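You operate a simulated robot arm through the tools that you are given. There is no shell and no other tool. Be economical: measure what you need, move in short steps, check, and stop when the job is done.

You run a simulated robot arm. Do the job below in one go: nothing can be reset, and whatever is moved stays where it is left.

Task
Vacuum the crumbs off the side table, put the vacuum back and switch it off. Set down upright: hand vacuum.

Only the result counts: the job must be done as asked and must still hold three seconds after the hand-in. Knocking over, shifting, dropping, spilling or breaking anything else fails it.

Robot
A 6-joint arm with a two-finger parallel gripper, fixed in place. Base frame: the origin is at the foot of the arm, x ahead of it, y to its left, z up; the work surface is at about z = 760. Lengths are in mm, angles in rad, forces in N, time in s.
With the tool pointing down near the work surface it reaches from about 160 to 840 mm from the base axis. Its first joint turns from -2.897 to 2.897 rad. Payload 3.91 kg.
The tool frame sits at the grasp point between the pads (the TCP): z along the fingers, y along the line on which they close. The tips reach 30 mm beyond it. Largest opening 110 mm; finger width 20, thickness 10; the body of the gripper, 48 by 112 mm, starts 55 mm behind the TCP.
Orientation is that of the tool frame in the base frame, as a unit quaternion [x, y, z, w]. With the fingers straight down and closing along the base's y, the tool's x points along the base's -x, its y along +y and its z along -z.

Tools
- The arm moves only by the tool servo_tool. Its argument "series" is text: rows parted by semicolons, each of 7 numbers parted by spaces: the shift along the base's x, y, z in units of 40 mm (1.0 is 40 mm), then the turn, a rotation vector about the base's x, y, z in units of 4 degrees (1.0 is 4 degrees), then the closure in counts, from 0 (fully open) to 255 (shut). In form: x y z wx wy wz gripper; .... A call has 1 to 12 rows; each row shifts and turns the commanded pose from where the row before left it. A call with a number of a shift or a turn outside -1 to 1 is refused whole. Rows are played at 5 a second. More than 50 mm and 0.15 rad between two rows, or a gripper value outside its range, and nothing of the call is played. Where a pose cannot be reached the arm comes as near as it can. A force on the tool above 90 N (or 10 N above the force at the start of the call, whichever is more), or a blocked arm, ends the call early, and 0.2 s more pass. The fingers move at their own pace (about 108 mm/s each) and stop on an object; they squeeze with about 42 N. The grip force told is the motor's: it shows also when the fingers shut on nothing. Time passes only in rows, and 0.2 s behind the last, so rows that do not move let the fingers close. The reply holds the time, the measured pose of the TCP, the force on the tool along the base axes, the opening and the grip force, in the units named above and with some noise, with the torque about the TCP (base axes, N m) and any sound that the robot's microphone picked up.
- Cameras (640 x 400 px; columns grow to the right, rows downward): "scene" is fixed at [402, -498.8, 1896.9]; the picture's right is [-0.19, 0.98, 0.00], its down [0.90, 0.17, -0.40] and it looks along [-0.39, -0.07, -0.92] (base axes); focal length 346 px, centre (320, 200). "wrist" rides on the gripper at [77, 7, -115] in the tool frame; the picture's right is [-0.09, 1.00, 0.00], its down [-0.80, -0.07, -0.59] and it looks along [-0.59, -0.05, 0.80] (tool axes); focal length 270 px, centre (320, 200). There is no depth. A picture from a camera that has moved, and an enlarged one, comes with that camera's place and axes in the base frame and with its lens.
- camera(camera): a new picture of that camera. No time passes.
- raise_lower(by): slides the trunk up (or, below 0, down) by that many mm; the arm rides with it, the base frame stays. It gives what a move gives, with no picture.
- enlarge(camera, box): a new picture of the part [left, top, right, bottom] of that camera's present view, enlarged. No time passes.
- close_job(): hands the job in; it is judged then, once.

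Go step by step. Nothing tells you positions but the pictures and the camera data: compare them with the known pose of the tool, close in by small moves and look again before you grip or let go. The budget is 120 turns and 68 pictures, counting those below and the enlarged ones. Unless the task says otherwise, let go and move clear before handing in, and close with one line.

The tools are called after "Emit:" by a JSON object that holds its "method" and its "body". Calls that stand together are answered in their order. servo_tool: Moves the arm, as the interface text tells. Its arguments: {"type":"object","properties":{"series":{"type":"string"}},"required":["series"]} The other tools are called the same way: raise_lower (by) slides the trunk up or down; camera (camera) takes a picture; enlarge (camera, box) takes an enlarged picture of a part of a camera's view; close_job () hands the job in.

At the start:

```text
time_s: 0.0
eef_pos: [9.9, -358.0, 1455.5]
tool_rot: [-0.001, 1.0, 0.0, -0.001]
ft_force: [0.7, 0.3, -0.2]
torque: [0.04, -0.04, -0.01]
finger_gap: 110.2
finger_force: 0.0
trunk travel left (down, up): [-540.0, 0.0]
```

scene: 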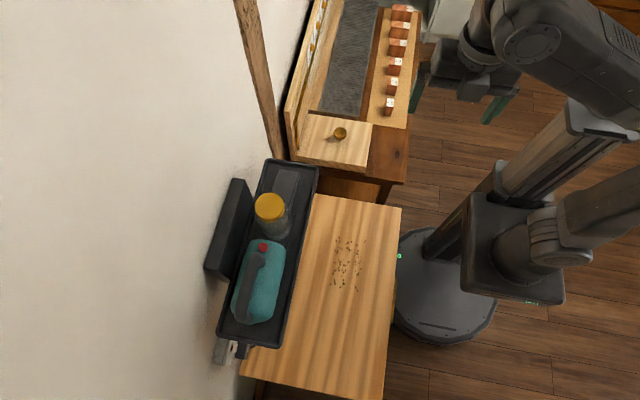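
wrist: 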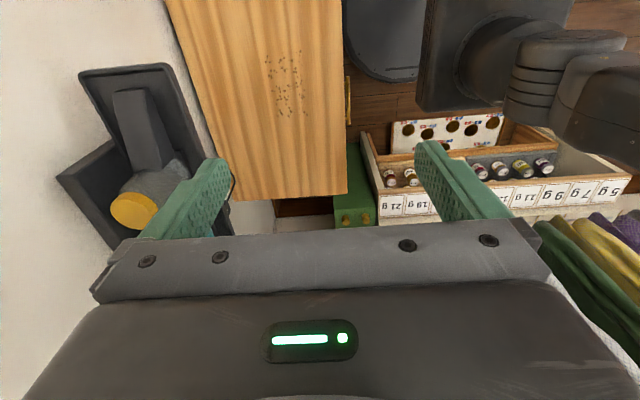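

I see a wooden side table with crumbs, and next to it a dark tray holding a teal hand vacuum with a red switch and a yellow-lidded jar. I'll look closer.

Emit:
{"method": "enlarge", "body": {"camera": "scene", "box": [190, 150, 350, 370]}}

Emit:
{"method": "enlarge", "body": {"camera": "scene", "box": [240, 180, 420, 400]}}

```text
1.82 times, centred on (270, 260) of scene
camera zoom: at [402.0, -498.8, 1896.9], right [-0.19, 0.98, 0.0], down [0.9, 0.17, -0.4], along [-0.39, -0.07, -0.92], focal length 629 px, centre (411, 91)
```

zoom: 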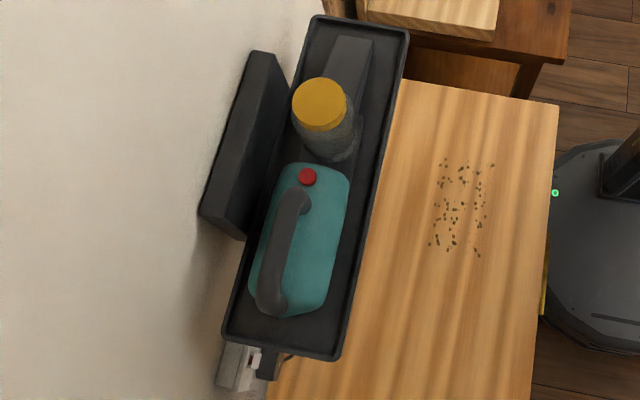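

```text
1.82 times, centred on (330, 290) of scene
camera zoom: at [402.0, -498.8, 1896.9], right [-0.19, 0.98, 0.0], down [0.9, 0.17, -0.4], along [-0.39, -0.07, -0.92], focal length 629 px, centre (302, 36)
```

zoom: 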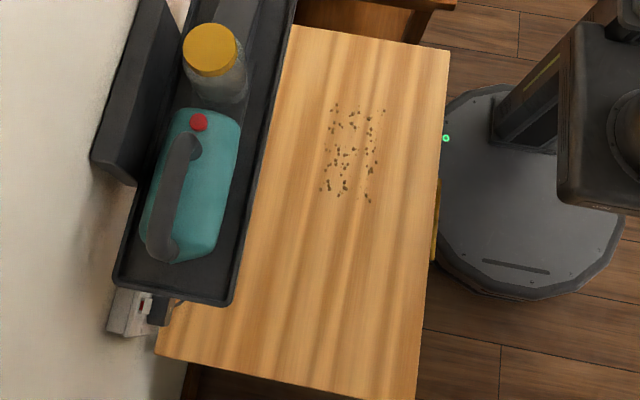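

The tray appears to be a wall shelf well above the table (lid around z≈1245). I'll move the wrist camera toward it, staying high.

Emit:
{"method": "servo_tool", "body": {"series": "0 -1 0 0 0 0 0; 0 -1 0 0 0 0 0; 0 -1 0 0 0 0 0; 0 -1 0 0 0 0 0; -1 0 0 0 0 0 0; -1 0 0 0 0 0 0"}}

Emit:
{"method": "camera", "body": {"camera": "wrist"}}

Emit:
{"method": "camera", "body": {"camera": "scene"}}

```text
time_s: 1.4
eef_pos: [-71.2, -507.5, 1426.1]
tool_rot: [-0.001, 1.0, -0.002, 0.0]
ft_force: [-0.2, 0.1, 0.2]
torque: [0.0, 0.0, 0.0]
finger_gap: 109.8
finger_force: 0.1
out of reach, approached as far as the arm can: row 3, 4, 6
trunk travel left (down, up): [-540.0, 0.0]
```

```text
63 pictures are left
camera wrist: at [-148.3, -502.3, 1540.8], right [0.09, 1.0, 0.0], down [0.8, -0.07, 0.59], along [0.59, -0.05, -0.8], focal length 270 px, centre (320, 200)
```

wrist: 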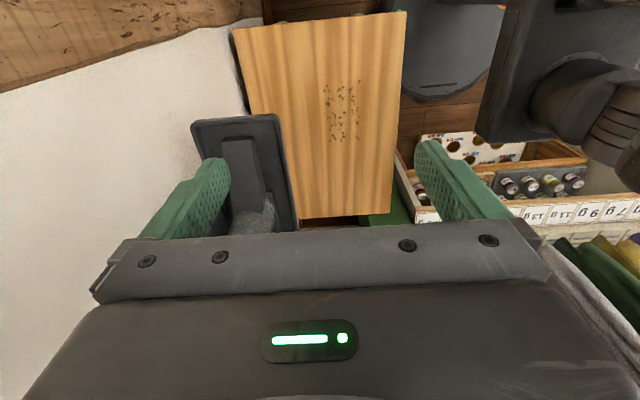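

```text
62 pictures are left
```

scene: 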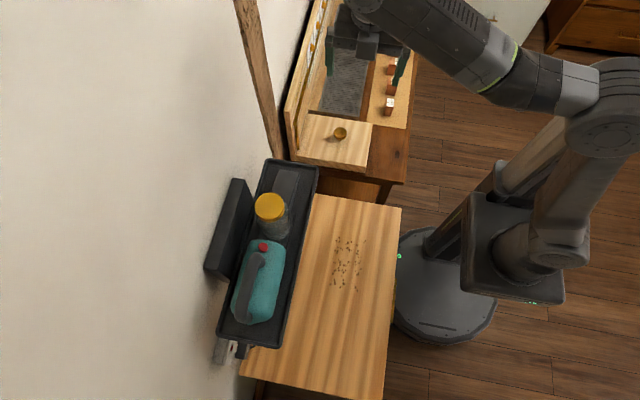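

The vacuum is partly hidden by the gripper. I'll turn the tool so the camera faces the shelf from the robot side.

Emit:
{"method": "servo_tool", "body": {"series": "1 0.3 0 0 0 1 0; 1 0.3 0 0 0 1 0; 1 0.3 0 0 0 1 0; 1 0.3 0 0 0 1 0; 1 0.3 0 0 0 1 0; 1 0.3 0 0 0 1 0; 1 0.3 0 0 0 1 0; 0 0.3 0 0 0 1 0; 0 0.3 0 0 0 1 0; 0 0.3 0 0 0 1 0; 0 0 0 0 0 1 0; 0 0 0 0 0 1 0"}}

Emit:
{"method": "servo_tool", "body": {"series": "0 0 0 0 0 1 0; 0 0 0 0 0 1 0; 0 0 0 0 0 1 0; 0 0 0 0 0 1 0; 0 0 0 0 0 1 0; 0 0 0 0 0 1 0; 0 0 0 0 0 1 0; 0 0 0 0 0 1 0; 0 0 0 0 0 1 0; 0 0 0 0 0 1 0; 0 0 0 0 0 0.5 0"}}

Emit:
{"method": "servo_tool", "body": {"series": "0 0 0 -1 0 0 0; 0 0 0 -1 0 0 0; 0 0 0 -1 0 0 0; 0 0 0 -1 0 0 0; 0 0 0 -1 0 0 0; 0 0 0 -1 0 0 0; 0 0 0 -1 0 0 0; 0 0 0 -1 0 0 0; 0 0 0 -1 0 0 0; 0 0 0 -1 0 0 0"}}

Emit:
{"method": "camera", "body": {"camera": "wrist"}}

```text
time_s: 4.0
eef_pos: [211.3, -388.0, 1426.4]
tool_rot: [-0.407, 0.913, 0.0, 0.0]
ft_force: [0.2, 0.1, 0.4]
torque: [0.0, 0.0, -0.04]
finger_gap: 110.1
finger_force: 0.0
trunk travel left (down, up): [-540.0, 0.0]
```

```text
time_s: 6.4
eef_pos: [210.5, -388.9, 1425.9]
tool_rot: [0.708, -0.707, 0.0, 0.0]
ft_force: [0.5, 0.1, 0.3]
torque: [-0.04, -0.01, 0.04]
finger_gap: 109.9
finger_force: 0.1
trunk travel left (down, up): [-540.0, 0.0]
```

```text
time_s: 8.6
eef_pos: [210.2, -387.4, 1426.7]
tool_rot: [-0.664, 0.664, -0.243, -0.242]
ft_force: [0.3, 0.2, -0.5]
torque: [-0.03, -0.02, 0.01]
finger_gap: 109.9
finger_force: 0.0
trunk travel left (down, up): [-540.0, 0.0]
```

```text
61 pictures are left
camera wrist: at [203.2, -373.1, 1564.0], right [-1.0, 0.07, -0.06], down [0.07, 1.0, -0.06], along [0.05, -0.07, -1.0], focal length 270 px, centre (320, 200)
```

wrist: 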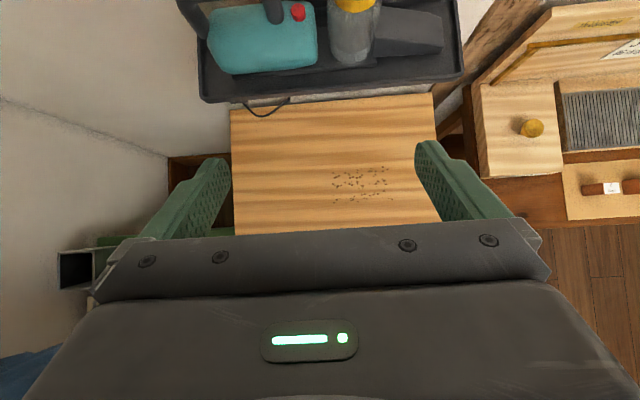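

The camera looks straight down here; I'll tilt further to face the shelf.

Emit:
{"method": "servo_tool", "body": {"series": "0 0 0 -1 0 0 0; 0 0 0 -1 0 0 0; 0 0 0 -1 0 0 0; 0 0 0 -1 0 0 0; 0 0 0 -1 0 0 0; 0 0 0 -1 0 0 0; 0 0 0 -1 0 0 0; 0 0 0 -1 0 0 0"}}

Emit:
{"method": "camera", "body": {"camera": "wrist"}}

```text
time_s: 10.4
eef_pos: [209.7, -386.4, 1425.7]
tool_rot: [0.573, -0.571, 0.416, 0.416]
ft_force: [-0.8, -0.3, -0.1]
torque: [0.0, 0.04, 0.01]
finger_gap: 109.9
finger_force: 0.2
trunk travel left (down, up): [-540.0, 0.0]
```

```text
60 pictures are left
camera wrist: at [203.3, -302.9, 1535.0], right [-1.0, 0.03, -0.08], down [0.07, 0.81, -0.58], along [0.05, -0.58, -0.81], focal length 270 px, centre (320, 200)
```

wrist: 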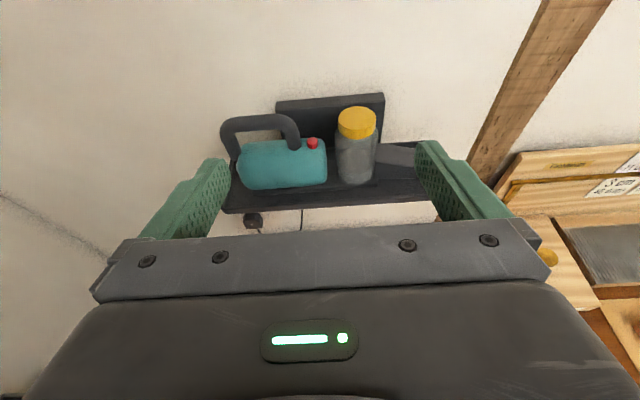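

Emit:
{"method": "enlarge", "body": {"camera": "wrist", "box": [205, 80, 445, 230]}}

```text
2.67 times, centred on (325, 155) of wrist
camera zoom: at [203.3, -302.9, 1535.0], right [-1.0, 0.03, -0.08], down [0.07, 0.81, -0.58], along [0.05, -0.58, -0.81], focal length 721 px, centre (307, 320)
```

zoom: 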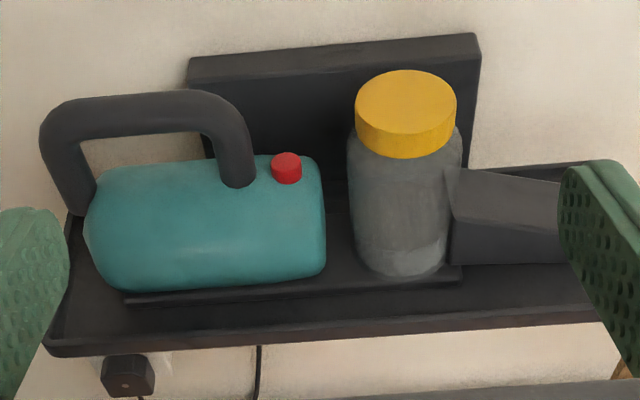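

I see the vacuum: a teal body with a top handle along x, a red switch near (232,-647,1208), a dust cup with a yellow cap, and a grey nozzle toward -x. I'll return the tool to straight down and approach the switch with closed fingers.

Emit:
{"method": "servo_tool", "body": {"series": "0 0 0 1 0 0 255; 0 0 0 1 0 0 255; 0 0 0 1 0 0 255; 0 0 0 1 0 0 255; 0 0 0 1 0 0 255; 0 0 0 1 0 0 255; 0 0 0 1 0 0 255; 0 0 0 1 0 0 255; 0 0 0 1 0 0 255"}}

Emit:
{"method": "servo_tool", "body": {"series": "0 0 0 1 0 0 255; 0 0 0 1 0 0 255; 0 0 0 1 0 0 255; 0 0 0 1 0 0 255; 0 0 0 1 0 0 255; 0 0 0 1 0 0 255; 0 0 0 1 0 0 255; 0 0 0 1 0 0 255; 0 0 0 1 0 0 255; 0 0 0 0 0 -0.5 255"}}

Emit:
{"method": "servo_tool", "body": {"series": "0 0 0 0 0 -1 255; 0 0 0 0 0 -1 255; 0 0 0 0 0 -1 255; 0 0 0 0 0 -1 255; 0 0 0 0 0 -1 255; 0 0 0 0 0 -1 255; 0 0 0 0 0 -1 255; 0 0 0 0 0 -1 255; 0 0 0 0 0 -1 255; 0 0 0 0 0 -1 255; 0 0 0 0 0 -1 255"}}

Emit:
{"method": "servo_tool", "body": {"series": "0 0 0 0 0 -1 255; 0 0 0 0 0 -1 255; 0 0 0 0 0 -1 255; 0 0 0 0 0 -1 255; 0 0 0 0 0 -1 255; 0 0 0 0 0 -1 255; 0 0 0 0 0 -1 255; 0 0 0 0 0 -1 255; 0 0 0 0 0 -1 255; 0 0 0 0 0 -1 255; 0 0 0 0 0 -1 255"}}

```text
time_s: 12.4
eef_pos: [210.0, -388.7, 1427.0]
tool_rot: [0.673, -0.672, 0.218, 0.219]
ft_force: [-0.3, -0.4, -0.1]
torque: [0.0, 0.02, 0.01]
finger_gap: 0.0
finger_force: 37.9
trunk travel left (down, up): [-540.0, 0.0]
```

```text
time_s: 14.6
eef_pos: [211.3, -387.1, 1425.3]
tool_rot: [-0.694, 0.72, 0.001, 0.0]
ft_force: [-0.1, 0.6, 0.3]
torque: [0.0, -0.02, -0.01]
finger_gap: 0.0
finger_force: 37.4
trunk travel left (down, up): [-540.0, 0.0]
```

```text
time_s: 17.0
eef_pos: [210.3, -388.8, 1426.4]
tool_rot: [-0.375, 0.927, 0.0, 0.0]
ft_force: [0.7, 0.0, -0.1]
torque: [0.02, 0.02, 0.01]
finger_gap: 0.0
finger_force: 38.1
trunk travel left (down, up): [-540.0, 0.0]
```

```text
time_s: 19.4
eef_pos: [209.8, -387.6, 1425.7]
tool_rot: [0.0, 1.0, 0.0, 0.0]
ft_force: [-0.3, -0.6, -0.5]
torque: [0.02, 0.01, 0.06]
finger_gap: 0.1
finger_force: 37.5
trunk travel left (down, up): [-540.0, 0.0]
```

Tool is straight down again; moving above the shelf at a safe height and looking.

Emit:
{"method": "servo_tool", "body": {"series": "0 0 -1 0 0 0 255; 0 -1 -0.8 0 0 0 255; 0 -1 0 0 0 0 255; 0 -1 0 0 0 0 255; 0.2 -1 0 0 0 0 255; 0.2 -1 0 0 0 0 255; 0 -1 0 0 0 0 255"}}

Emit:
{"method": "camera", "body": {"camera": "wrist"}}

Emit:
{"method": "enlarge", "body": {"camera": "scene", "box": [190, 150, 350, 370]}}

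```text
refused: row 2 steps farther than a row can; nothing moved
```

```text
58 pictures are left
camera wrist: at [133.1, -381.5, 1541.4], right [0.09, 1.0, 0.0], down [0.8, -0.07, 0.59], along [0.59, -0.05, -0.8], focal length 270 px, centre (320, 200)
```

wrist: 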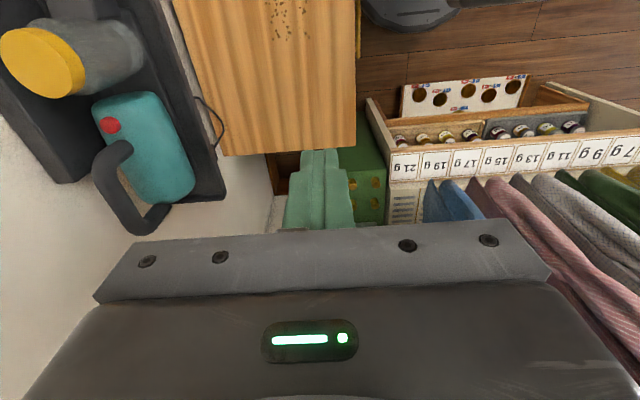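

```text
1.82 times, centred on (270, 260) of scene
camera zoom: at [402.0, -498.8, 1896.9], right [-0.19, 0.98, 0.0], down [0.9, 0.17, -0.4], along [-0.39, -0.07, -0.92], focal length 629 px, centre (411, 91)
```

zoom: 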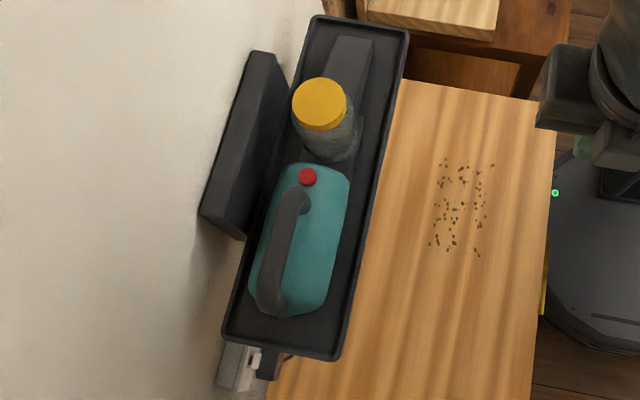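

Refining: button at about (231,-646,1212). Moving over it now with legal steps.

Emit:
{"method": "servo_tool", "body": {"series": "0 0 -1 0 0 0 255; 0 -0.9 -0.8 0 0 0 255; 0 -1 0 0 0 0 255; 0 -1 0 0 0 0 255; 0.2 -1 0 0 0 0 255; 0.2 -1 0 0 0 0 255; 0 -1 0 0 0 0 255"}}

Emit:
{"method": "camera", "body": {"camera": "wrist"}}

Emit:
{"method": "enlarge", "body": {"camera": "scene", "box": [190, 150, 350, 370]}}

```text
time_s: 21.0
eef_pos: [224.5, -621.8, 1349.0]
tool_rot: [0.0, 1.0, 0.0, 0.001]
ft_force: [0.6, 0.1, 0.4]
torque: [0.01, 0.02, -0.02]
finger_gap: 0.1
finger_force: 37.5
out of reach, approached as far as the arm can: row 7
trunk travel left (down, up): [-540.0, 0.0]
```

```text
56 pictures are left
camera wrist: at [147.3, -615.4, 1463.4], right [0.09, 1.0, 0.0], down [0.8, -0.07, 0.59], along [0.59, -0.05, -0.8], focal length 270 px, centre (320, 200)
```

wrist: 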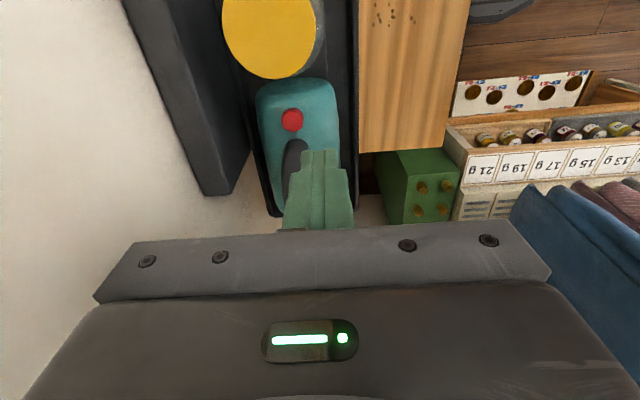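

```text
1.82 times, centred on (270, 260) of scene
camera zoom: at [402.0, -498.8, 1896.9], right [-0.19, 0.98, 0.0], down [0.9, 0.17, -0.4], along [-0.39, -0.07, -0.92], focal length 629 px, centre (411, 91)
```

zoom: 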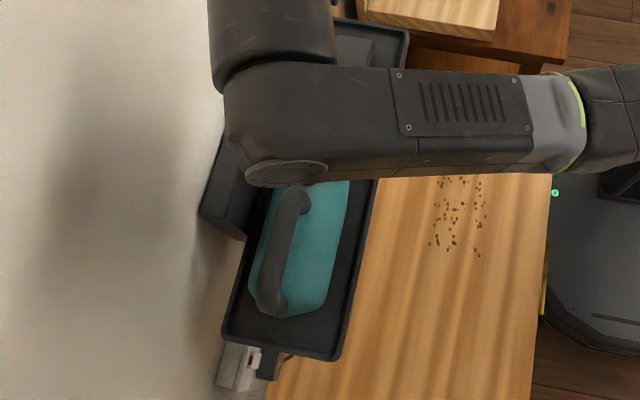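

Button now estimated at (233,-649,~1217). I'll drop to z≈1300 and adjust laterally; reach should improve lower down.

Emit:
{"method": "servo_tool", "body": {"series": "0 0 -0.6 0 0 0 255; 0 0 -0.6 0 0 0 255; 0.17 -0.35 0 0 0 0 255; 0 -0.33 0 0 0 0 255"}}

Emit:
{"method": "camera", "body": {"camera": "wrist"}}

```text
time_s: 22.0
eef_pos: [233.0, -647.5, 1301.6]
tool_rot: [0.0, 1.0, 0.0, 0.0]
ft_force: [-0.1, 0.5, -0.4]
torque: [-0.03, -0.01, 0.01]
finger_gap: 0.0
finger_force: 38.0
trunk travel left (down, up): [-540.0, 0.0]
```

```text
54 pictures are left
camera wrist: at [155.3, -641.8, 1416.8], right [0.09, 1.0, 0.0], down [0.8, -0.07, 0.59], along [0.59, -0.05, -0.8], focal length 270 px, centre (320, 200)
```

wrist: 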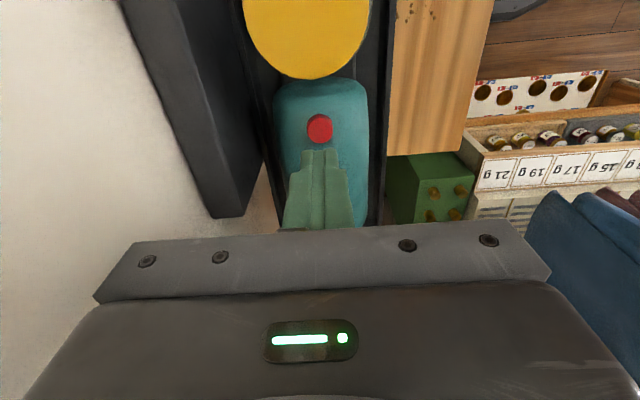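

Aligned with the button. Descending in small steps.

Emit:
{"method": "servo_tool", "body": {"series": "0 0 -0.5 0 0 0 255; 0.03 0 -0.4 0 0 0 255; 0 0 -0.1 0 0 0 255; 0 0 0 0 0 0 255"}}

Emit:
{"method": "enlarge", "body": {"camera": "wrist", "box": [240, 80, 400, 240]}}

```text
time_s: 23.0
eef_pos: [234.5, -647.1, 1262.3]
tool_rot: [-0.001, 1.0, 0.0, 0.0]
ft_force: [0.1, 0.4, 0.1]
torque: [-0.02, 0.0, 0.01]
finger_gap: 0.3
finger_force: 37.8
trunk travel left (down, up): [-540.0, 0.0]
```

```text
2.50 times, centred on (320, 160) of wrist
camera zoom: at [156.7, -640.9, 1376.9], right [0.09, 1.0, 0.0], down [0.8, -0.07, 0.59], along [0.59, -0.05, -0.8], focal length 676 px, centre (320, 300)
```

zoom: 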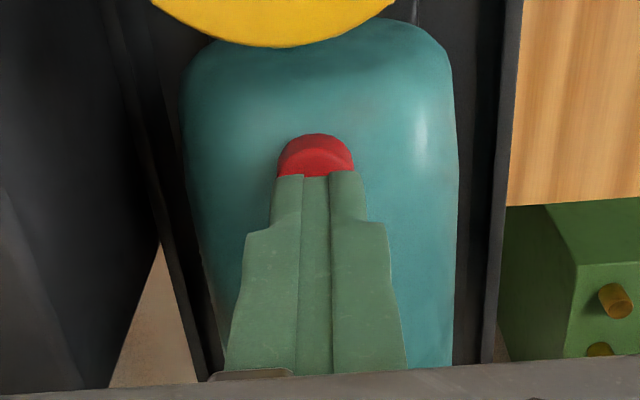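

Tips are just above the button. Pressing down in 4 mm steps.

Emit:
{"method": "servo_tool", "body": {"series": "0 0 -0.1 0 0 0 255; 0 0 -0.1 0 0 0 255; 0 0 0 0 0 0 255"}}

```text
time_s: 23.8
eef_pos: [234.3, -646.6, 1254.3]
tool_rot: [-0.001, 1.0, 0.0, 0.0]
ft_force: [0.3, -0.1, 1.6]
torque: [0.03, -0.03, 0.02]
finger_gap: 0.0
finger_force: 37.4
trunk travel left (down, up): [-540.0, 0.0]
heard: click
```

A click was heard. Backing off to listen for the motor.

Emit:
{"method": "servo_tool", "body": {"series": "0 0 0.3 0 0 0 255; 0 0 0.3 0 0 0 255; 0 0 0 0 0 0 255"}}

Emit:
{"method": "enlarge", "body": {"camera": "wrist", "box": [240, 80, 400, 240]}}

```text
time_s: 24.6
eef_pos: [234.1, -646.9, 1276.6]
tool_rot: [0.0, 1.0, -0.001, 0.001]
ft_force: [-0.3, -0.1, 0.0]
torque: [-0.02, 0.02, -0.01]
finger_gap: 0.0
finger_force: 37.8
trunk travel left (down, up): [-540.0, 0.0]
```

```text
2.50 times, centred on (320, 160) of wrist
camera zoom: at [156.6, -641.5, 1392.8], right [0.09, 1.0, 0.0], down [0.8, -0.07, 0.59], along [0.59, -0.05, -0.8], focal length 676 px, centre (320, 300)
```

zoom: 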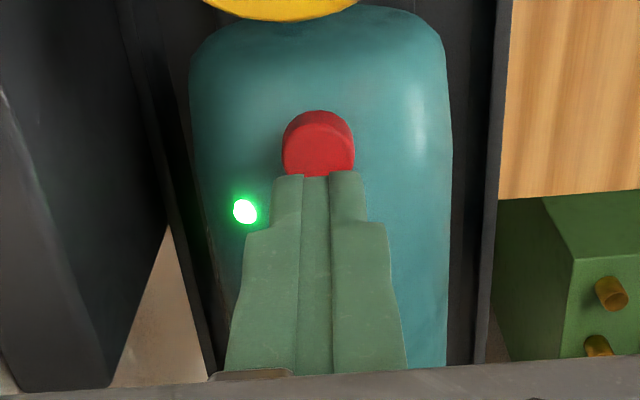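

A green lamp is now lit: the vacuum is on. I'll rise, move above the handle, and open the fingers part-way.

Emit:
{"method": "servo_tool", "body": {"series": "0 0 0.7 0 0 0 255; 0 0 0.8 0 0 0 255; 0.5 0.1 0 0 0 0 100; 0.5 0.1 0 0 0 0 100; 0.4 0 0 0 0 0 100; 0 0 0 0 0 0 100"}}

Emit:
{"method": "camera", "body": {"camera": "wrist"}}

Emit:
{"method": "enlarge", "body": {"camera": "scene", "box": [190, 150, 350, 370]}}

```text
time_s: 26.0
eef_pos: [285.2, -626.8, 1326.2]
tool_rot: [0.001, 1.0, -0.001, 0.0]
ft_force: [0.8, 0.1, -0.4]
torque: [-0.02, -0.05, -0.03]
finger_gap: 67.1
finger_force: 0.1
out of reach, approached as far as the arm can: row 2, 5
trunk travel left (down, up): [-540.0, 0.0]
```

```text
51 pictures are left
camera wrist: at [207.6, -619.8, 1440.9], right [0.09, 1.0, 0.0], down [0.8, -0.07, 0.6], along [0.59, -0.05, -0.8], focal length 270 px, centre (320, 200)
```

wrist: 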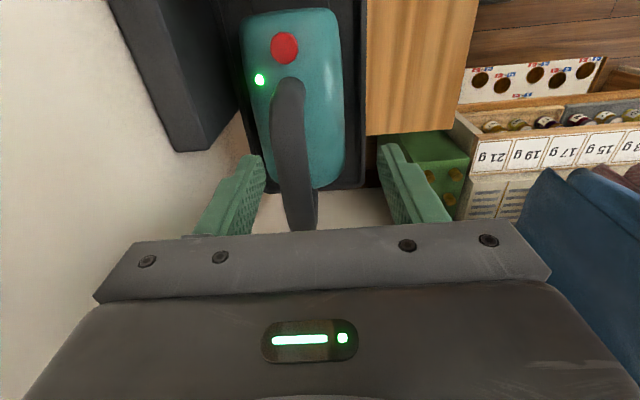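

```text
1.82 times, centred on (270, 260) of scene
camera zoom: at [402.0, -498.8, 1896.9], right [-0.19, 0.98, 0.0], down [0.9, 0.17, -0.4], along [-0.39, -0.07, -0.92], focal length 629 px, centre (411, 91)
```

zoom: 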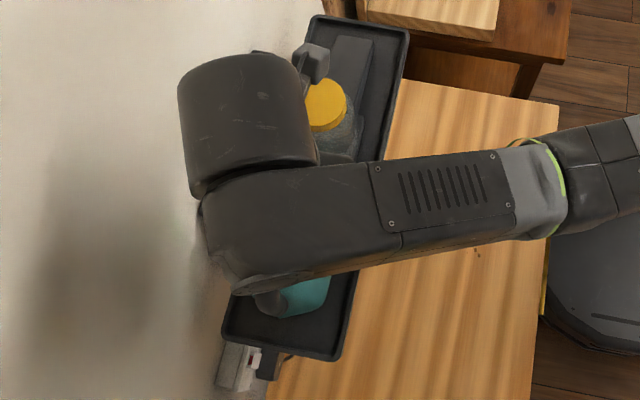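

The handle bar runs along x at y≈-646, z≈1266. I'll open wide, drop a bit where reach allows, centre over the bar, then lower.

Emit:
{"method": "servo_tool", "body": {"series": "0 0 0 0 0 0 40; 0 0 -0.3 0 0 0 40; 0 -0.25 -0.3 0 0 0 40; -0.05 -0.25 0 0 0 0 40; 0 0 0 0 0 0 90"}}

Emit:
{"method": "camera", "body": {"camera": "wrist"}}

```text
time_s: 27.2
eef_pos: [284.6, -646.9, 1301.5]
tool_rot: [-0.001, 1.0, 0.0, 0.001]
ft_force: [0.6, 0.2, -0.5]
torque: [-0.01, 0.0, -0.02]
finger_gap: 71.3
finger_force: 0.1
trunk travel left (down, up): [-540.0, 0.0]
```

```text
49 pictures are left
camera wrist: at [206.5, -640.3, 1416.6], right [0.09, 1.0, 0.0], down [0.8, -0.07, 0.59], along [0.59, -0.05, -0.8], focal length 270 px, centre (320, 200)
```

wrist: 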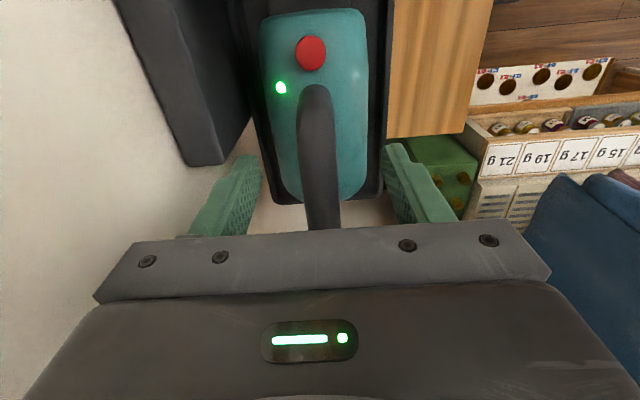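

Bar is between the fingers. Lowering to grip height.

Emit:
{"method": "servo_tool", "body": {"series": "0 0 -0.4 0 0 0 90; 0 0 -0.4 0 0 0 90; 0 0 -0.2 0 0 0 90; 0 0 0 0 0 0 90"}}

Emit:
{"method": "camera", "body": {"camera": "wrist"}}

```text
time_s: 28.2
eef_pos: [284.3, -645.7, 1261.2]
tool_rot: [0.0, 1.0, 0.0, 0.0]
ft_force: [-0.8, 0.6, -0.5]
torque: [0.0, 0.01, 0.0]
finger_gap: 71.2
finger_force: 0.1
trunk travel left (down, up): [-540.0, 0.0]
```

```text
48 pictures are left
camera wrist: at [206.3, -640.3, 1376.1], right [0.09, 1.0, 0.0], down [0.8, -0.07, 0.59], along [0.59, -0.05, -0.8], focal length 270 px, centre (320, 200)
```

wrist: 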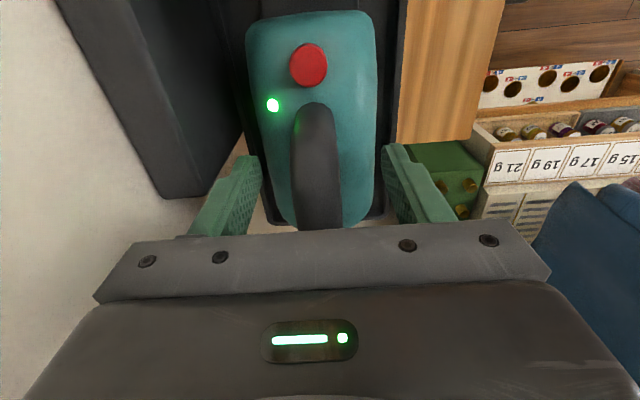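

Centred. Closing on the bar.

Emit:
{"method": "servo_tool", "body": {"series": "0 0 0 0 0 0 255; 0 0 0 0 0 0 255; 0 0 0 0 0 0 255; 0 0 0 0 0 0 255"}}

```text
time_s: 29.2
eef_pos: [282.9, -646.5, 1260.5]
tool_rot: [-0.001, 1.0, 0.0, 0.0]
ft_force: [0.1, -2.4, 2.1]
torque: [0.0, -0.06, 0.14]
finger_gap: 23.7
finger_force: 41.9
trunk travel left (down, up): [-540.0, 0.0]
```

Gripped (gap 23.7). Lifting slightly to check weight and tilt.

Emit:
{"method": "servo_tool", "body": {"series": "0 0 0.15 0 0 0 255; 0 0 0.2 0 0 0 255; 0 0 0.25 0 0 0 255; 0 0 0 0 0 0 255"}}

Emit:
{"method": "camera", "body": {"camera": "wrist"}}

Emit:
{"method": "camera", "body": {"camera": "scene"}}

```text
time_s: 30.2
eef_pos: [283.9, -646.6, 1284.6]
tool_rot: [0.0, 1.0, 0.0, 0.0]
ft_force: [0.7, -0.7, 2.4]
torque: [0.22, -0.07, -0.05]
finger_gap: 23.6
finger_force: 41.8
trunk travel left (down, up): [-540.0, 0.0]
```

```text
47 pictures are left
camera wrist: at [206.2, -640.6, 1400.6], right [0.09, 1.0, 0.0], down [0.8, -0.07, 0.59], along [0.59, -0.05, -0.8], focal length 270 px, centre (320, 200)
```

wrist: 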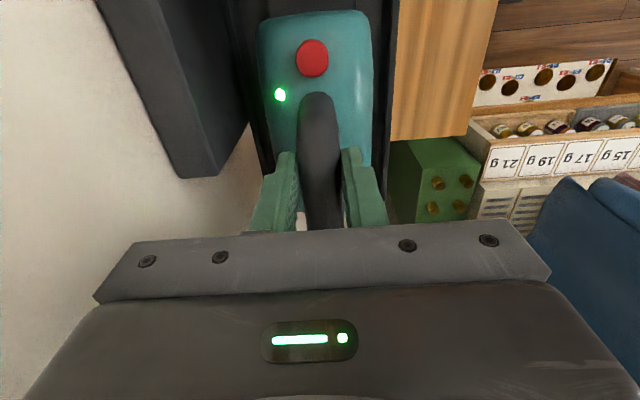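

```text
46 pictures are left
```

scene: 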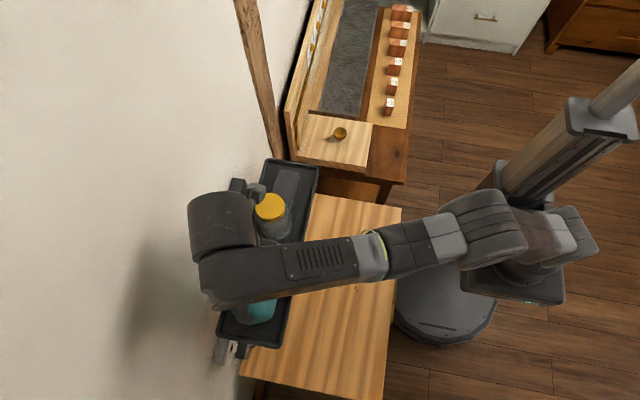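

The picture suggests the vacuum may not have followed the lift. Checking closely.

Emit:
{"method": "enlarge", "body": {"camera": "wrist", "box": [220, 0, 420, 240]}}

Emit:
{"method": "enlarge", "body": {"camera": "scene", "box": [190, 150, 350, 370]}}

```text
1.67 times, centred on (320, 120) of wrist
camera zoom: at [206.2, -640.6, 1400.6], right [0.09, 1.0, 0.0], down [0.8, -0.07, 0.59], along [0.59, -0.05, -0.8], focal length 450 px, centre (320, 333)
```

zoom: 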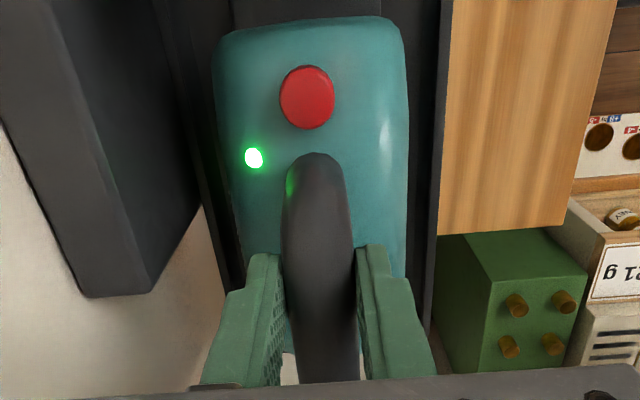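

```text
1.82 times, centred on (270, 260) of scene
camera zoom: at [402.0, -498.8, 1896.9], right [-0.19, 0.98, 0.0], down [0.9, 0.17, -0.4], along [-0.39, -0.07, -0.92], focal length 629 px, centre (411, 91)
```

zoom: 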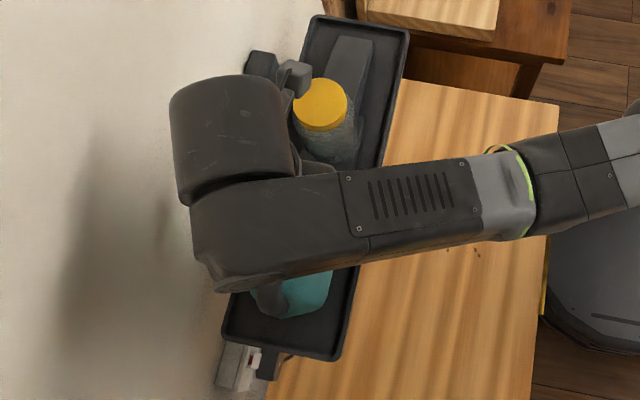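

The vacuum stayed put; the fingers slid up the bar. I'll re-grip a bit lower and lift in tiny steps while reading the force.

Emit:
{"method": "servo_tool", "body": {"series": "0 0 0 0 0 0 140; 0 0 -0.35 0 0 0 140; 0 0 -0.4 0 0 0 140; 0 0 0 0 0 0 255; 0 0 0 0 0 0 255; 0 0 0 0 0 0 255; 0 0 0 0 0 0 255"}}

Emit:
{"method": "servo_tool", "body": {"series": "0 0 0.1 0 0 0 255"}}

Emit:
{"method": "servo_tool", "body": {"series": "0 0 0.1 0 0 0 255"}}

Emit:
{"method": "camera", "body": {"camera": "wrist"}}

```text
time_s: 31.8
eef_pos: [283.1, -645.5, 1254.9]
tool_rot: [-0.001, 1.0, -0.001, 0.0]
ft_force: [0.2, -0.7, 0.0]
torque: [-0.04, 0.08, 0.08]
finger_gap: 23.9
finger_force: 42.4
trunk travel left (down, up): [-540.0, 0.0]
```

```text
time_s: 32.2
eef_pos: [284.9, -646.7, 1259.1]
tool_rot: [0.0, 1.0, 0.001, -0.001]
ft_force: [0.1, 1.0, -6.0]
torque: [-0.02, -0.34, -0.01]
finger_gap: 24.0
finger_force: 42.2
trunk travel left (down, up): [-540.0, 0.0]
```

```text
time_s: 32.6
eef_pos: [284.9, -647.6, 1262.9]
tool_rot: [-0.001, 1.0, 0.001, 0.0]
ft_force: [-0.2, 0.2, -6.1]
torque: [0.0, -0.37, -0.03]
finger_gap: 23.7
finger_force: 41.8
trunk travel left (down, up): [-540.0, 0.0]
```

```text
43 pictures are left
camera wrist: at [206.5, -640.7, 1378.0], right [0.09, 1.0, 0.0], down [0.8, -0.07, 0.59], along [0.59, -0.05, -0.8], focal length 270 px, centre (320, 200)
```

wrist: 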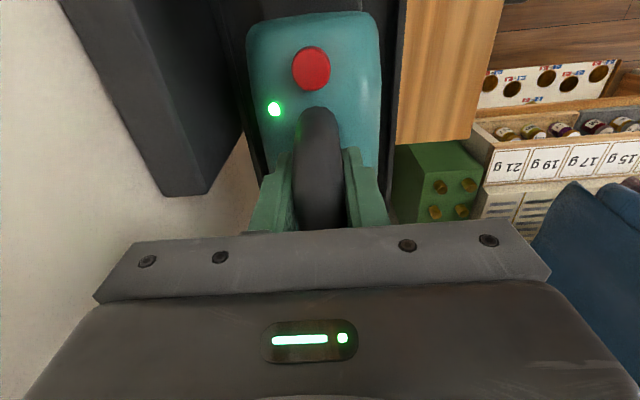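

Now there's a 6 N load on the tool, so it seems carried. Lifting further and comparing.

Emit:
{"method": "servo_tool", "body": {"series": "0 0 0.2 0 0 0 255; 0 0 0.2 0 0 0 255; 0 0 0.2 0 0 0 255"}}

Emit:
{"method": "camera", "body": {"camera": "wrist"}}

Emit:
{"method": "enlarge", "body": {"camera": "scene", "box": [190, 150, 350, 370]}}

```text
time_s: 33.4
eef_pos: [283.8, -647.7, 1286.7]
tool_rot: [-0.001, 1.0, 0.0, 0.0]
ft_force: [0.9, 0.5, -6.1]
torque: [0.03, -0.34, 0.0]
finger_gap: 23.8
finger_force: 41.7
trunk travel left (down, up): [-540.0, 0.0]
```

```text
42 pictures are left
camera wrist: at [206.1, -641.4, 1401.8], right [0.09, 1.0, 0.0], down [0.8, -0.07, 0.59], along [0.59, -0.05, -0.8], focal length 270 px, centre (320, 200)
```

wrist: 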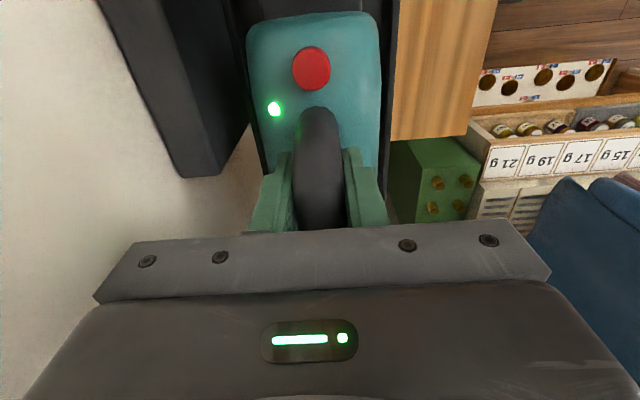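

```text
1.82 times, centred on (270, 260) of scene
camera zoom: at [402.0, -498.8, 1896.9], right [-0.19, 0.98, 0.0], down [0.9, 0.17, -0.4], along [-0.39, -0.07, -0.92], focal length 629 px, centre (411, 91)
```

zoom: 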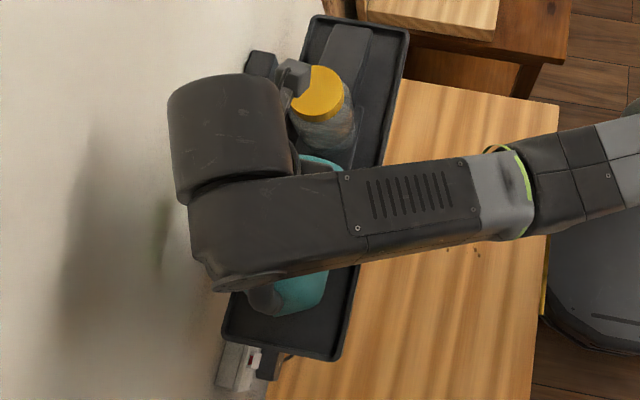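

It's held properly now. Raising a bit more, then moving out over the table at height.

Emit:
{"method": "servo_tool", "body": {"series": "0 0 0.3 0 0 0 255; 0 0.3 0.3 0 0 0 255; 0 0.7 0.2 0 0 0 255; 0 0.8 0 0 0 0 255; 0 0.8 0 0 0 0 255; 0 0.8 0 0 0 0 255; 0 0.8 0 0 0 0 255; 0 0.4 0 0 0 0 255; 0 0 0 0 0 0 255"}}

Emit:
{"method": "camera", "body": {"camera": "scene"}}

Emit:
{"method": "camera", "body": {"camera": "wrist"}}

```text
time_s: 35.4
eef_pos: [283.6, -463.0, 1320.1]
tool_rot: [0.0, 1.0, 0.0, 0.0]
ft_force: [0.1, -0.3, -6.9]
torque: [-0.01, -0.36, -0.03]
finger_gap: 23.6
finger_force: 42.3
trunk travel left (down, up): [-540.0, 0.0]
```

```text
40 pictures are left
```

scene: 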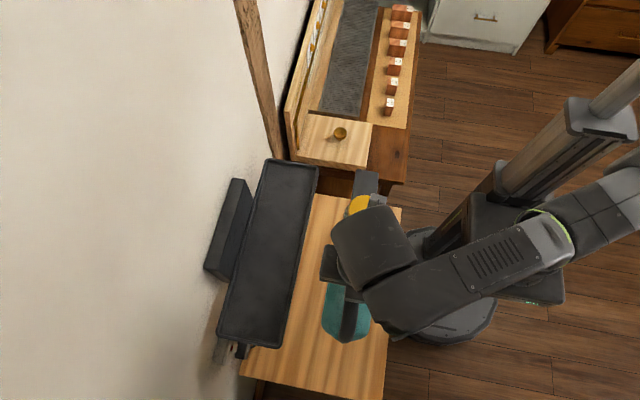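

```text
39 pictures are left
camera wrist: at [206.1, -457.5, 1434.6], right [0.09, 1.0, 0.0], down [0.8, -0.07, 0.59], along [0.59, -0.05, -0.8], focal length 270 px, centre (320, 200)
```

wrist: 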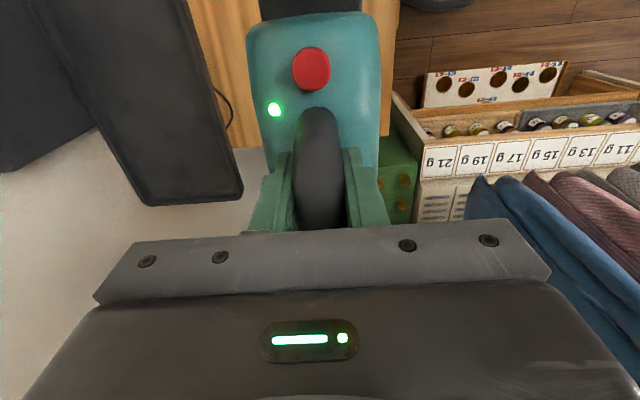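

The whole vacuum came along and the tray is empty; nozzle tip is about 256 mm ahead (-x) of the grip. I'll lower with the trunk.

Emit:
{"method": "raise_lower", "body": {"by": -300}}

Emit:
{"method": "camera", "body": {"camera": "scene"}}

```text
time_s: 38.4
eef_pos: [283.7, -463.7, 1019.5]
tool_rot: [-0.001, 1.0, 0.0, -0.001]
ft_force: [0.4, 0.0, -6.0]
torque: [-0.02, -0.4, 0.0]
finger_gap: 23.9
finger_force: 42.0
trunk travel left (down, up): [-240.0, 300.0]
```

```text
38 pictures are left
```

scene: 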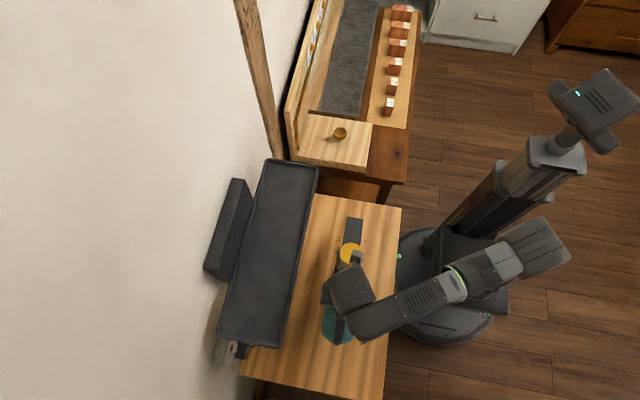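

Moving to +x so the nozzle tip starts past the crumbs.

Emit:
{"method": "servo_tool", "body": {"series": "1 0 0 0 0 0 255; 1 0 0 0 0 0 255; 1 -0.1 0 0 0 0 255; 1 -0.2 0 0 0 0 255; 1 -0.1 0 0 0 0 255; 0 0 -0.8 0 0 0 255; 0 0 -0.8 0 0 0 255; 0 0 0 0 0 0 255"}}

Emit:
{"method": "camera", "body": {"camera": "scene"}}

Emit:
{"method": "camera", "body": {"camera": "wrist"}}

```text
time_s: 40.2
eef_pos: [484.2, -479.4, 955.6]
tool_rot: [-0.001, 1.0, 0.0, 0.0]
ft_force: [-0.6, 0.3, -6.4]
torque: [-0.03, -0.32, 0.01]
finger_gap: 23.8
finger_force: 42.2
trunk travel left (down, up): [-240.0, 300.0]
```

```text
37 pictures are left
```

scene: 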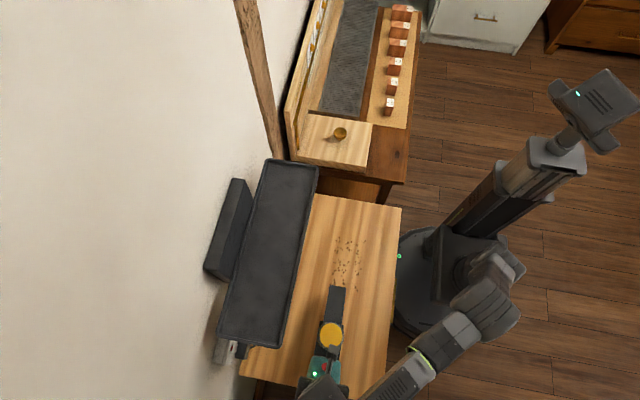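

```text
36 pictures are left
camera wrist: at [406.5, -473.1, 1070.6], right [0.09, 1.0, 0.0], down [0.8, -0.07, 0.59], along [0.59, -0.05, -0.8], focal length 270 px, centre (320, 200)
```

wrist: 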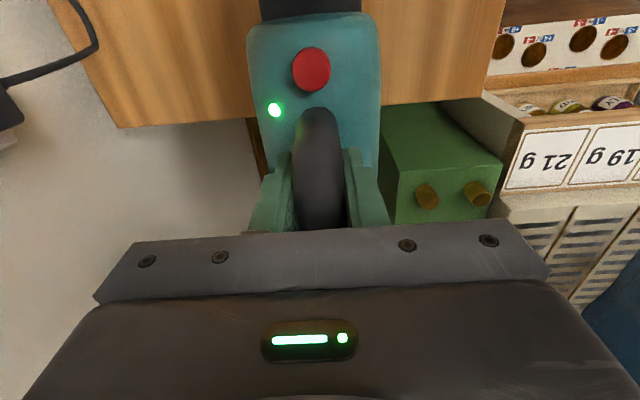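

Nozzle tip is at about (229,-480), just beyond the crumb area's edge. Lowering carefully toward the table.

Emit:
{"method": "servo_tool", "body": {"series": "0 0 -0.6 0 0 0 255; 0 0 -0.6 0 0 0 255; 0 0 -0.3 0 0 0 255; 0 0 0 0 0 0 255"}}

Emit:
{"method": "enlarge", "body": {"camera": "scene", "box": [290, 210, 410, 400]}}

```text
time_s: 41.2
eef_pos: [484.6, -480.3, 895.0]
tool_rot: [-0.001, 1.0, 0.001, 0.0]
ft_force: [0.1, 0.4, -6.6]
torque: [-0.01, -0.34, -0.01]
finger_gap: 23.9
finger_force: 41.8
trunk travel left (down, up): [-240.0, 300.0]
```

```text
2.11 times, centred on (350, 305) of scene
camera zoom: at [402.0, -498.8, 1896.9], right [-0.19, 0.98, 0.0], down [0.9, 0.17, -0.4], along [-0.39, -0.07, -0.92], focal length 728 px, centre (257, -21)
```

zoom: 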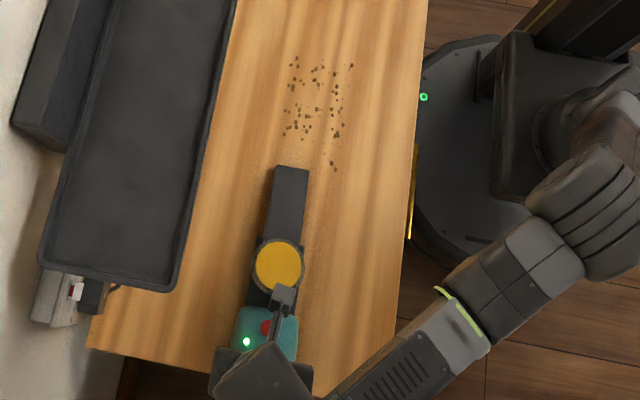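

Some nearby crumbs seem already gone. Lowering further in small steps.

Emit:
{"method": "servo_tool", "body": {"series": "0 0 -0.25 0 0 0 255; 0 0 0 0 0 0 255"}}

Emit:
{"method": "servo_tool", "body": {"series": "0 0 -0.15 0 0 0 255; 0 0 0 0 0 0 255"}}

Emit:
{"method": "enlarge", "body": {"camera": "scene", "box": [290, 210, 410, 400]}}

```text
time_s: 41.8
eef_pos: [483.7, -479.8, 887.3]
tool_rot: [-0.001, 1.0, -0.001, 0.001]
ft_force: [4.8, -2.9, 6.2]
torque: [0.14, 1.1, 0.24]
finger_gap: 23.9
finger_force: 41.9
trunk travel left (down, up): [-240.0, 300.0]
```

```text
time_s: 42.4
eef_pos: [483.0, -477.6, 884.1]
tool_rot: [0.0, 1.0, -0.002, 0.003]
ft_force: [10.0, -7.7, 37.8]
torque: [0.01, 0.12, 0.08]
finger_gap: 23.8
finger_force: 41.5
trunk travel left (down, up): [-240.0, 300.0]
```

```text
2.11 times, centred on (350, 305) of scene
camera zoom: at [402.0, -498.8, 1896.9], right [-0.19, 0.98, 0.0], down [0.9, 0.17, -0.4], along [-0.39, -0.07, -0.92], focal length 728 px, centre (257, -21)
```

zoom: 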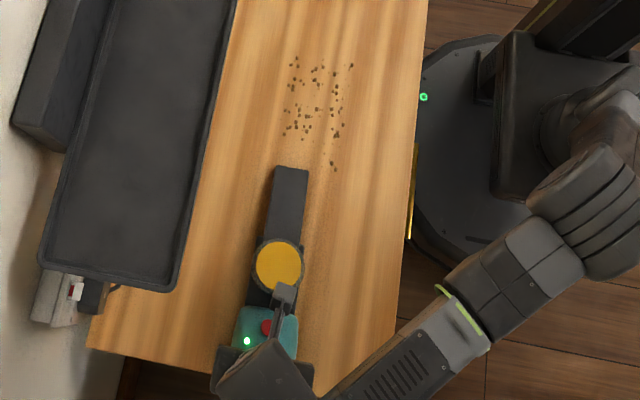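

Contact at TCP z≈887. Raising slightly and sweeping toward -x.

Emit:
{"method": "servo_tool", "body": {"series": "0 0 0.35 0 0 0 255; 0 0 0 0 0 0 255"}}

Emit:
{"method": "servo_tool", "body": {"series": "-0.5 0 0 0 0 0 255; -0.5 0 0 0 0 0 255; -0.5 0 0 0 0 0 255; -0.5 0 0 0 0 0 255; 0 0 0 0 0 0 255"}}

Emit:
{"method": "enlarge", "body": {"camera": "scene", "box": [290, 210, 410, 400]}}

```text
time_s: 43.0
eef_pos: [484.1, -478.5, 890.9]
tool_rot: [0.0, 1.0, 0.002, -0.001]
ft_force: [0.5, 0.1, -6.8]
torque: [0.0, -0.36, 0.02]
finger_gap: 23.8
finger_force: 41.8
trunk travel left (down, up): [-240.0, 300.0]
```

```text
time_s: 44.2
eef_pos: [402.1, -479.6, 894.2]
tool_rot: [-0.001, 1.0, 0.0, 0.0]
ft_force: [-0.5, 0.0, -6.4]
torque: [0.02, -0.32, -0.03]
finger_gap: 23.9
finger_force: 42.0
trunk travel left (down, up): [-240.0, 300.0]
```

```text
2.11 times, centred on (350, 305) of scene
camera zoom: at [402.0, -498.8, 1896.9], right [-0.19, 0.98, 0.0], down [0.9, 0.17, -0.4], along [-0.39, -0.07, -0.92], focal length 728 px, centre (257, -21)
```

zoom: 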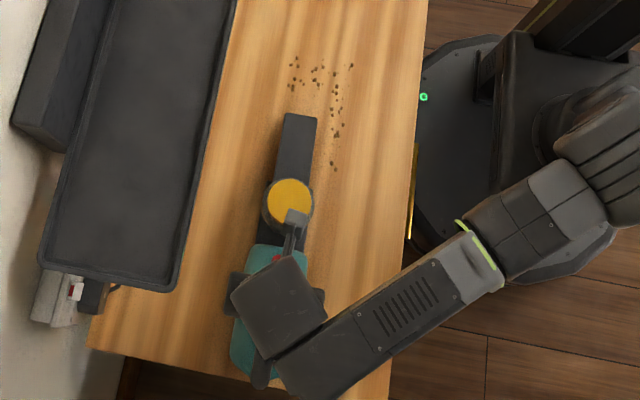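

Suction works well. Continuing the sweep.

Emit:
{"method": "servo_tool", "body": {"series": "-0.5 0 0 0 0 0 255; -0.5 0 0 0 0 0 255; -0.5 0 0 0 0 0 255; -0.5 0 0 0 0 0 255; -0.5 0 0 0 0 0 255; 0 0 0 0 0 0 255"}}

Emit:
{"method": "enlarge", "body": {"camera": "scene", "box": [290, 190, 410, 380]}}

```text
time_s: 45.6
eef_pos: [303.4, -479.9, 893.8]
tool_rot: [-0.001, 1.0, 0.0, 0.0]
ft_force: [-0.4, -0.2, -6.1]
torque: [-0.02, -0.35, 0.0]
finger_gap: 23.7
finger_force: 42.1
trunk travel left (down, up): [-240.0, 300.0]
```

```text
2.11 times, centred on (350, 285) of scene
camera zoom: at [402.0, -498.8, 1896.9], right [-0.19, 0.98, 0.0], down [0.9, 0.17, -0.4], along [-0.39, -0.07, -0.92], focal length 728 px, centre (257, 21)
```

zoom: 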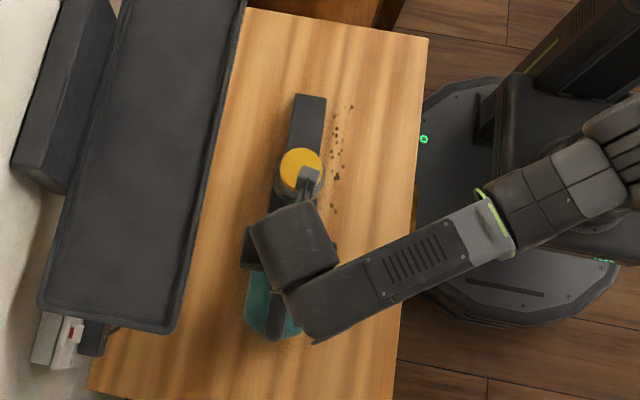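

Left half is clean; remaining crumbs lie at y≈-408…-435. Lifting, going back in +x, then making a second pass at y≈-422.

Emit:
{"method": "servo_tool", "body": {"series": "0 0 0.9 0 0 0 255; 0.9 0 0 0 0 0 255; 0.9 0 0 0 0 0 255; 0.9 0.2 0 0 0 0 255; 0.9 0.4 0 0 0 0 255; 0.7 0.8 0 0 0 0 255; 0 0 -0.5 0 0 0 255; 0 0 -0.4 0 0 0 255; 0 0 0 0 0 0 255"}}

Emit:
{"method": "servo_tool", "body": {"series": "-0.5 0 0 0 0 0 255; -0.5 0 0 0 0 0 255; -0.5 0 0 0 0 0 255; -0.5 0 0 0 0 0 255; -0.5 0 0 0 0 0 255; -0.5 0 0 0 0 0 255; -0.5 0 0 0 0 0 255; -0.5 0 0 0 0 0 255; -0.5 0 0 0 0 0 255; 0 0 0 0 0 0 255"}}

Emit:
{"method": "enlarge", "body": {"camera": "scene", "box": [290, 190, 410, 380]}}

```text
time_s: 47.6
eef_pos: [474.8, -422.9, 893.7]
tool_rot: [0.0, 1.0, 0.0, -0.001]
ft_force: [0.6, 0.0, -5.7]
torque: [0.03, -0.39, 0.04]
finger_gap: 23.6
finger_force: 42.2
trunk travel left (down, up): [-240.0, 300.0]
```

```text
time_s: 49.8
eef_pos: [295.4, -423.5, 893.3]
tool_rot: [-0.001, 1.0, 0.0, 0.0]
ft_force: [0.2, 0.1, -6.7]
torque: [0.01, -0.36, -0.01]
finger_gap: 23.7
finger_force: 42.4
trunk travel left (down, up): [-240.0, 300.0]
```

```text
2.11 times, centred on (350, 285) of scene
camera zoom: at [402.0, -498.8, 1896.9], right [-0.19, 0.98, 0.0], down [0.9, 0.17, -0.4], along [-0.39, -0.07, -0.92], focal length 728 px, centre (257, 21)
```

zoom: 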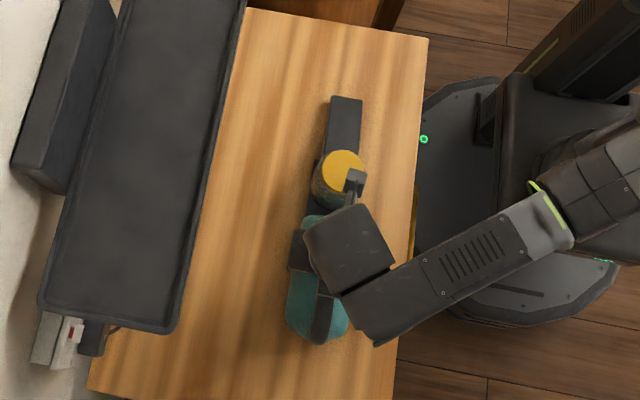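

No crumbs visible. A little extra in -x, then rising with the trunk and checking the table.

Emit:
{"method": "servo_tool", "body": {"series": "-0.5 0 0 0 0 0 255; 0 0 0 0 0 0 255; 0 0 0.9 0 0 0 255; 0 0 0.9 0 0 0 255; 0.2 0 0.9 0 0 0 255; 0 0 0.3 0 0 0 255"}}

Emit:
{"method": "raise_lower", "body": {"by": 300}}

Emit:
{"method": "camera", "body": {"camera": "scene"}}

```text
time_s: 51.2
eef_pos: [283.3, -421.8, 1013.0]
tool_rot: [0.0, 1.0, 0.001, -0.001]
ft_force: [-0.1, 0.2, -6.8]
torque: [0.0, -0.33, -0.01]
finger_gap: 23.7
finger_force: 42.2
trunk travel left (down, up): [-240.0, 300.0]
```

```text
time_s: 54.2
eef_pos: [283.6, -422.5, 1312.9]
tool_rot: [-0.001, 1.0, 0.001, 0.0]
ft_force: [-0.1, -0.6, -6.9]
torque: [0.03, -0.33, 0.01]
finger_gap: 23.7
finger_force: 41.9
trunk travel left (down, up): [-540.0, 0.0]
```

```text
30 pictures are left
```

scene: 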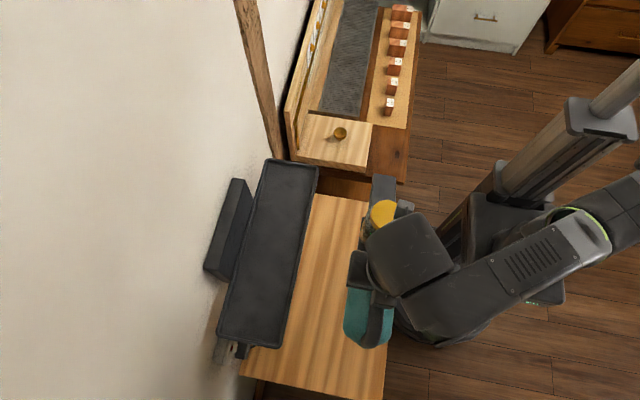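

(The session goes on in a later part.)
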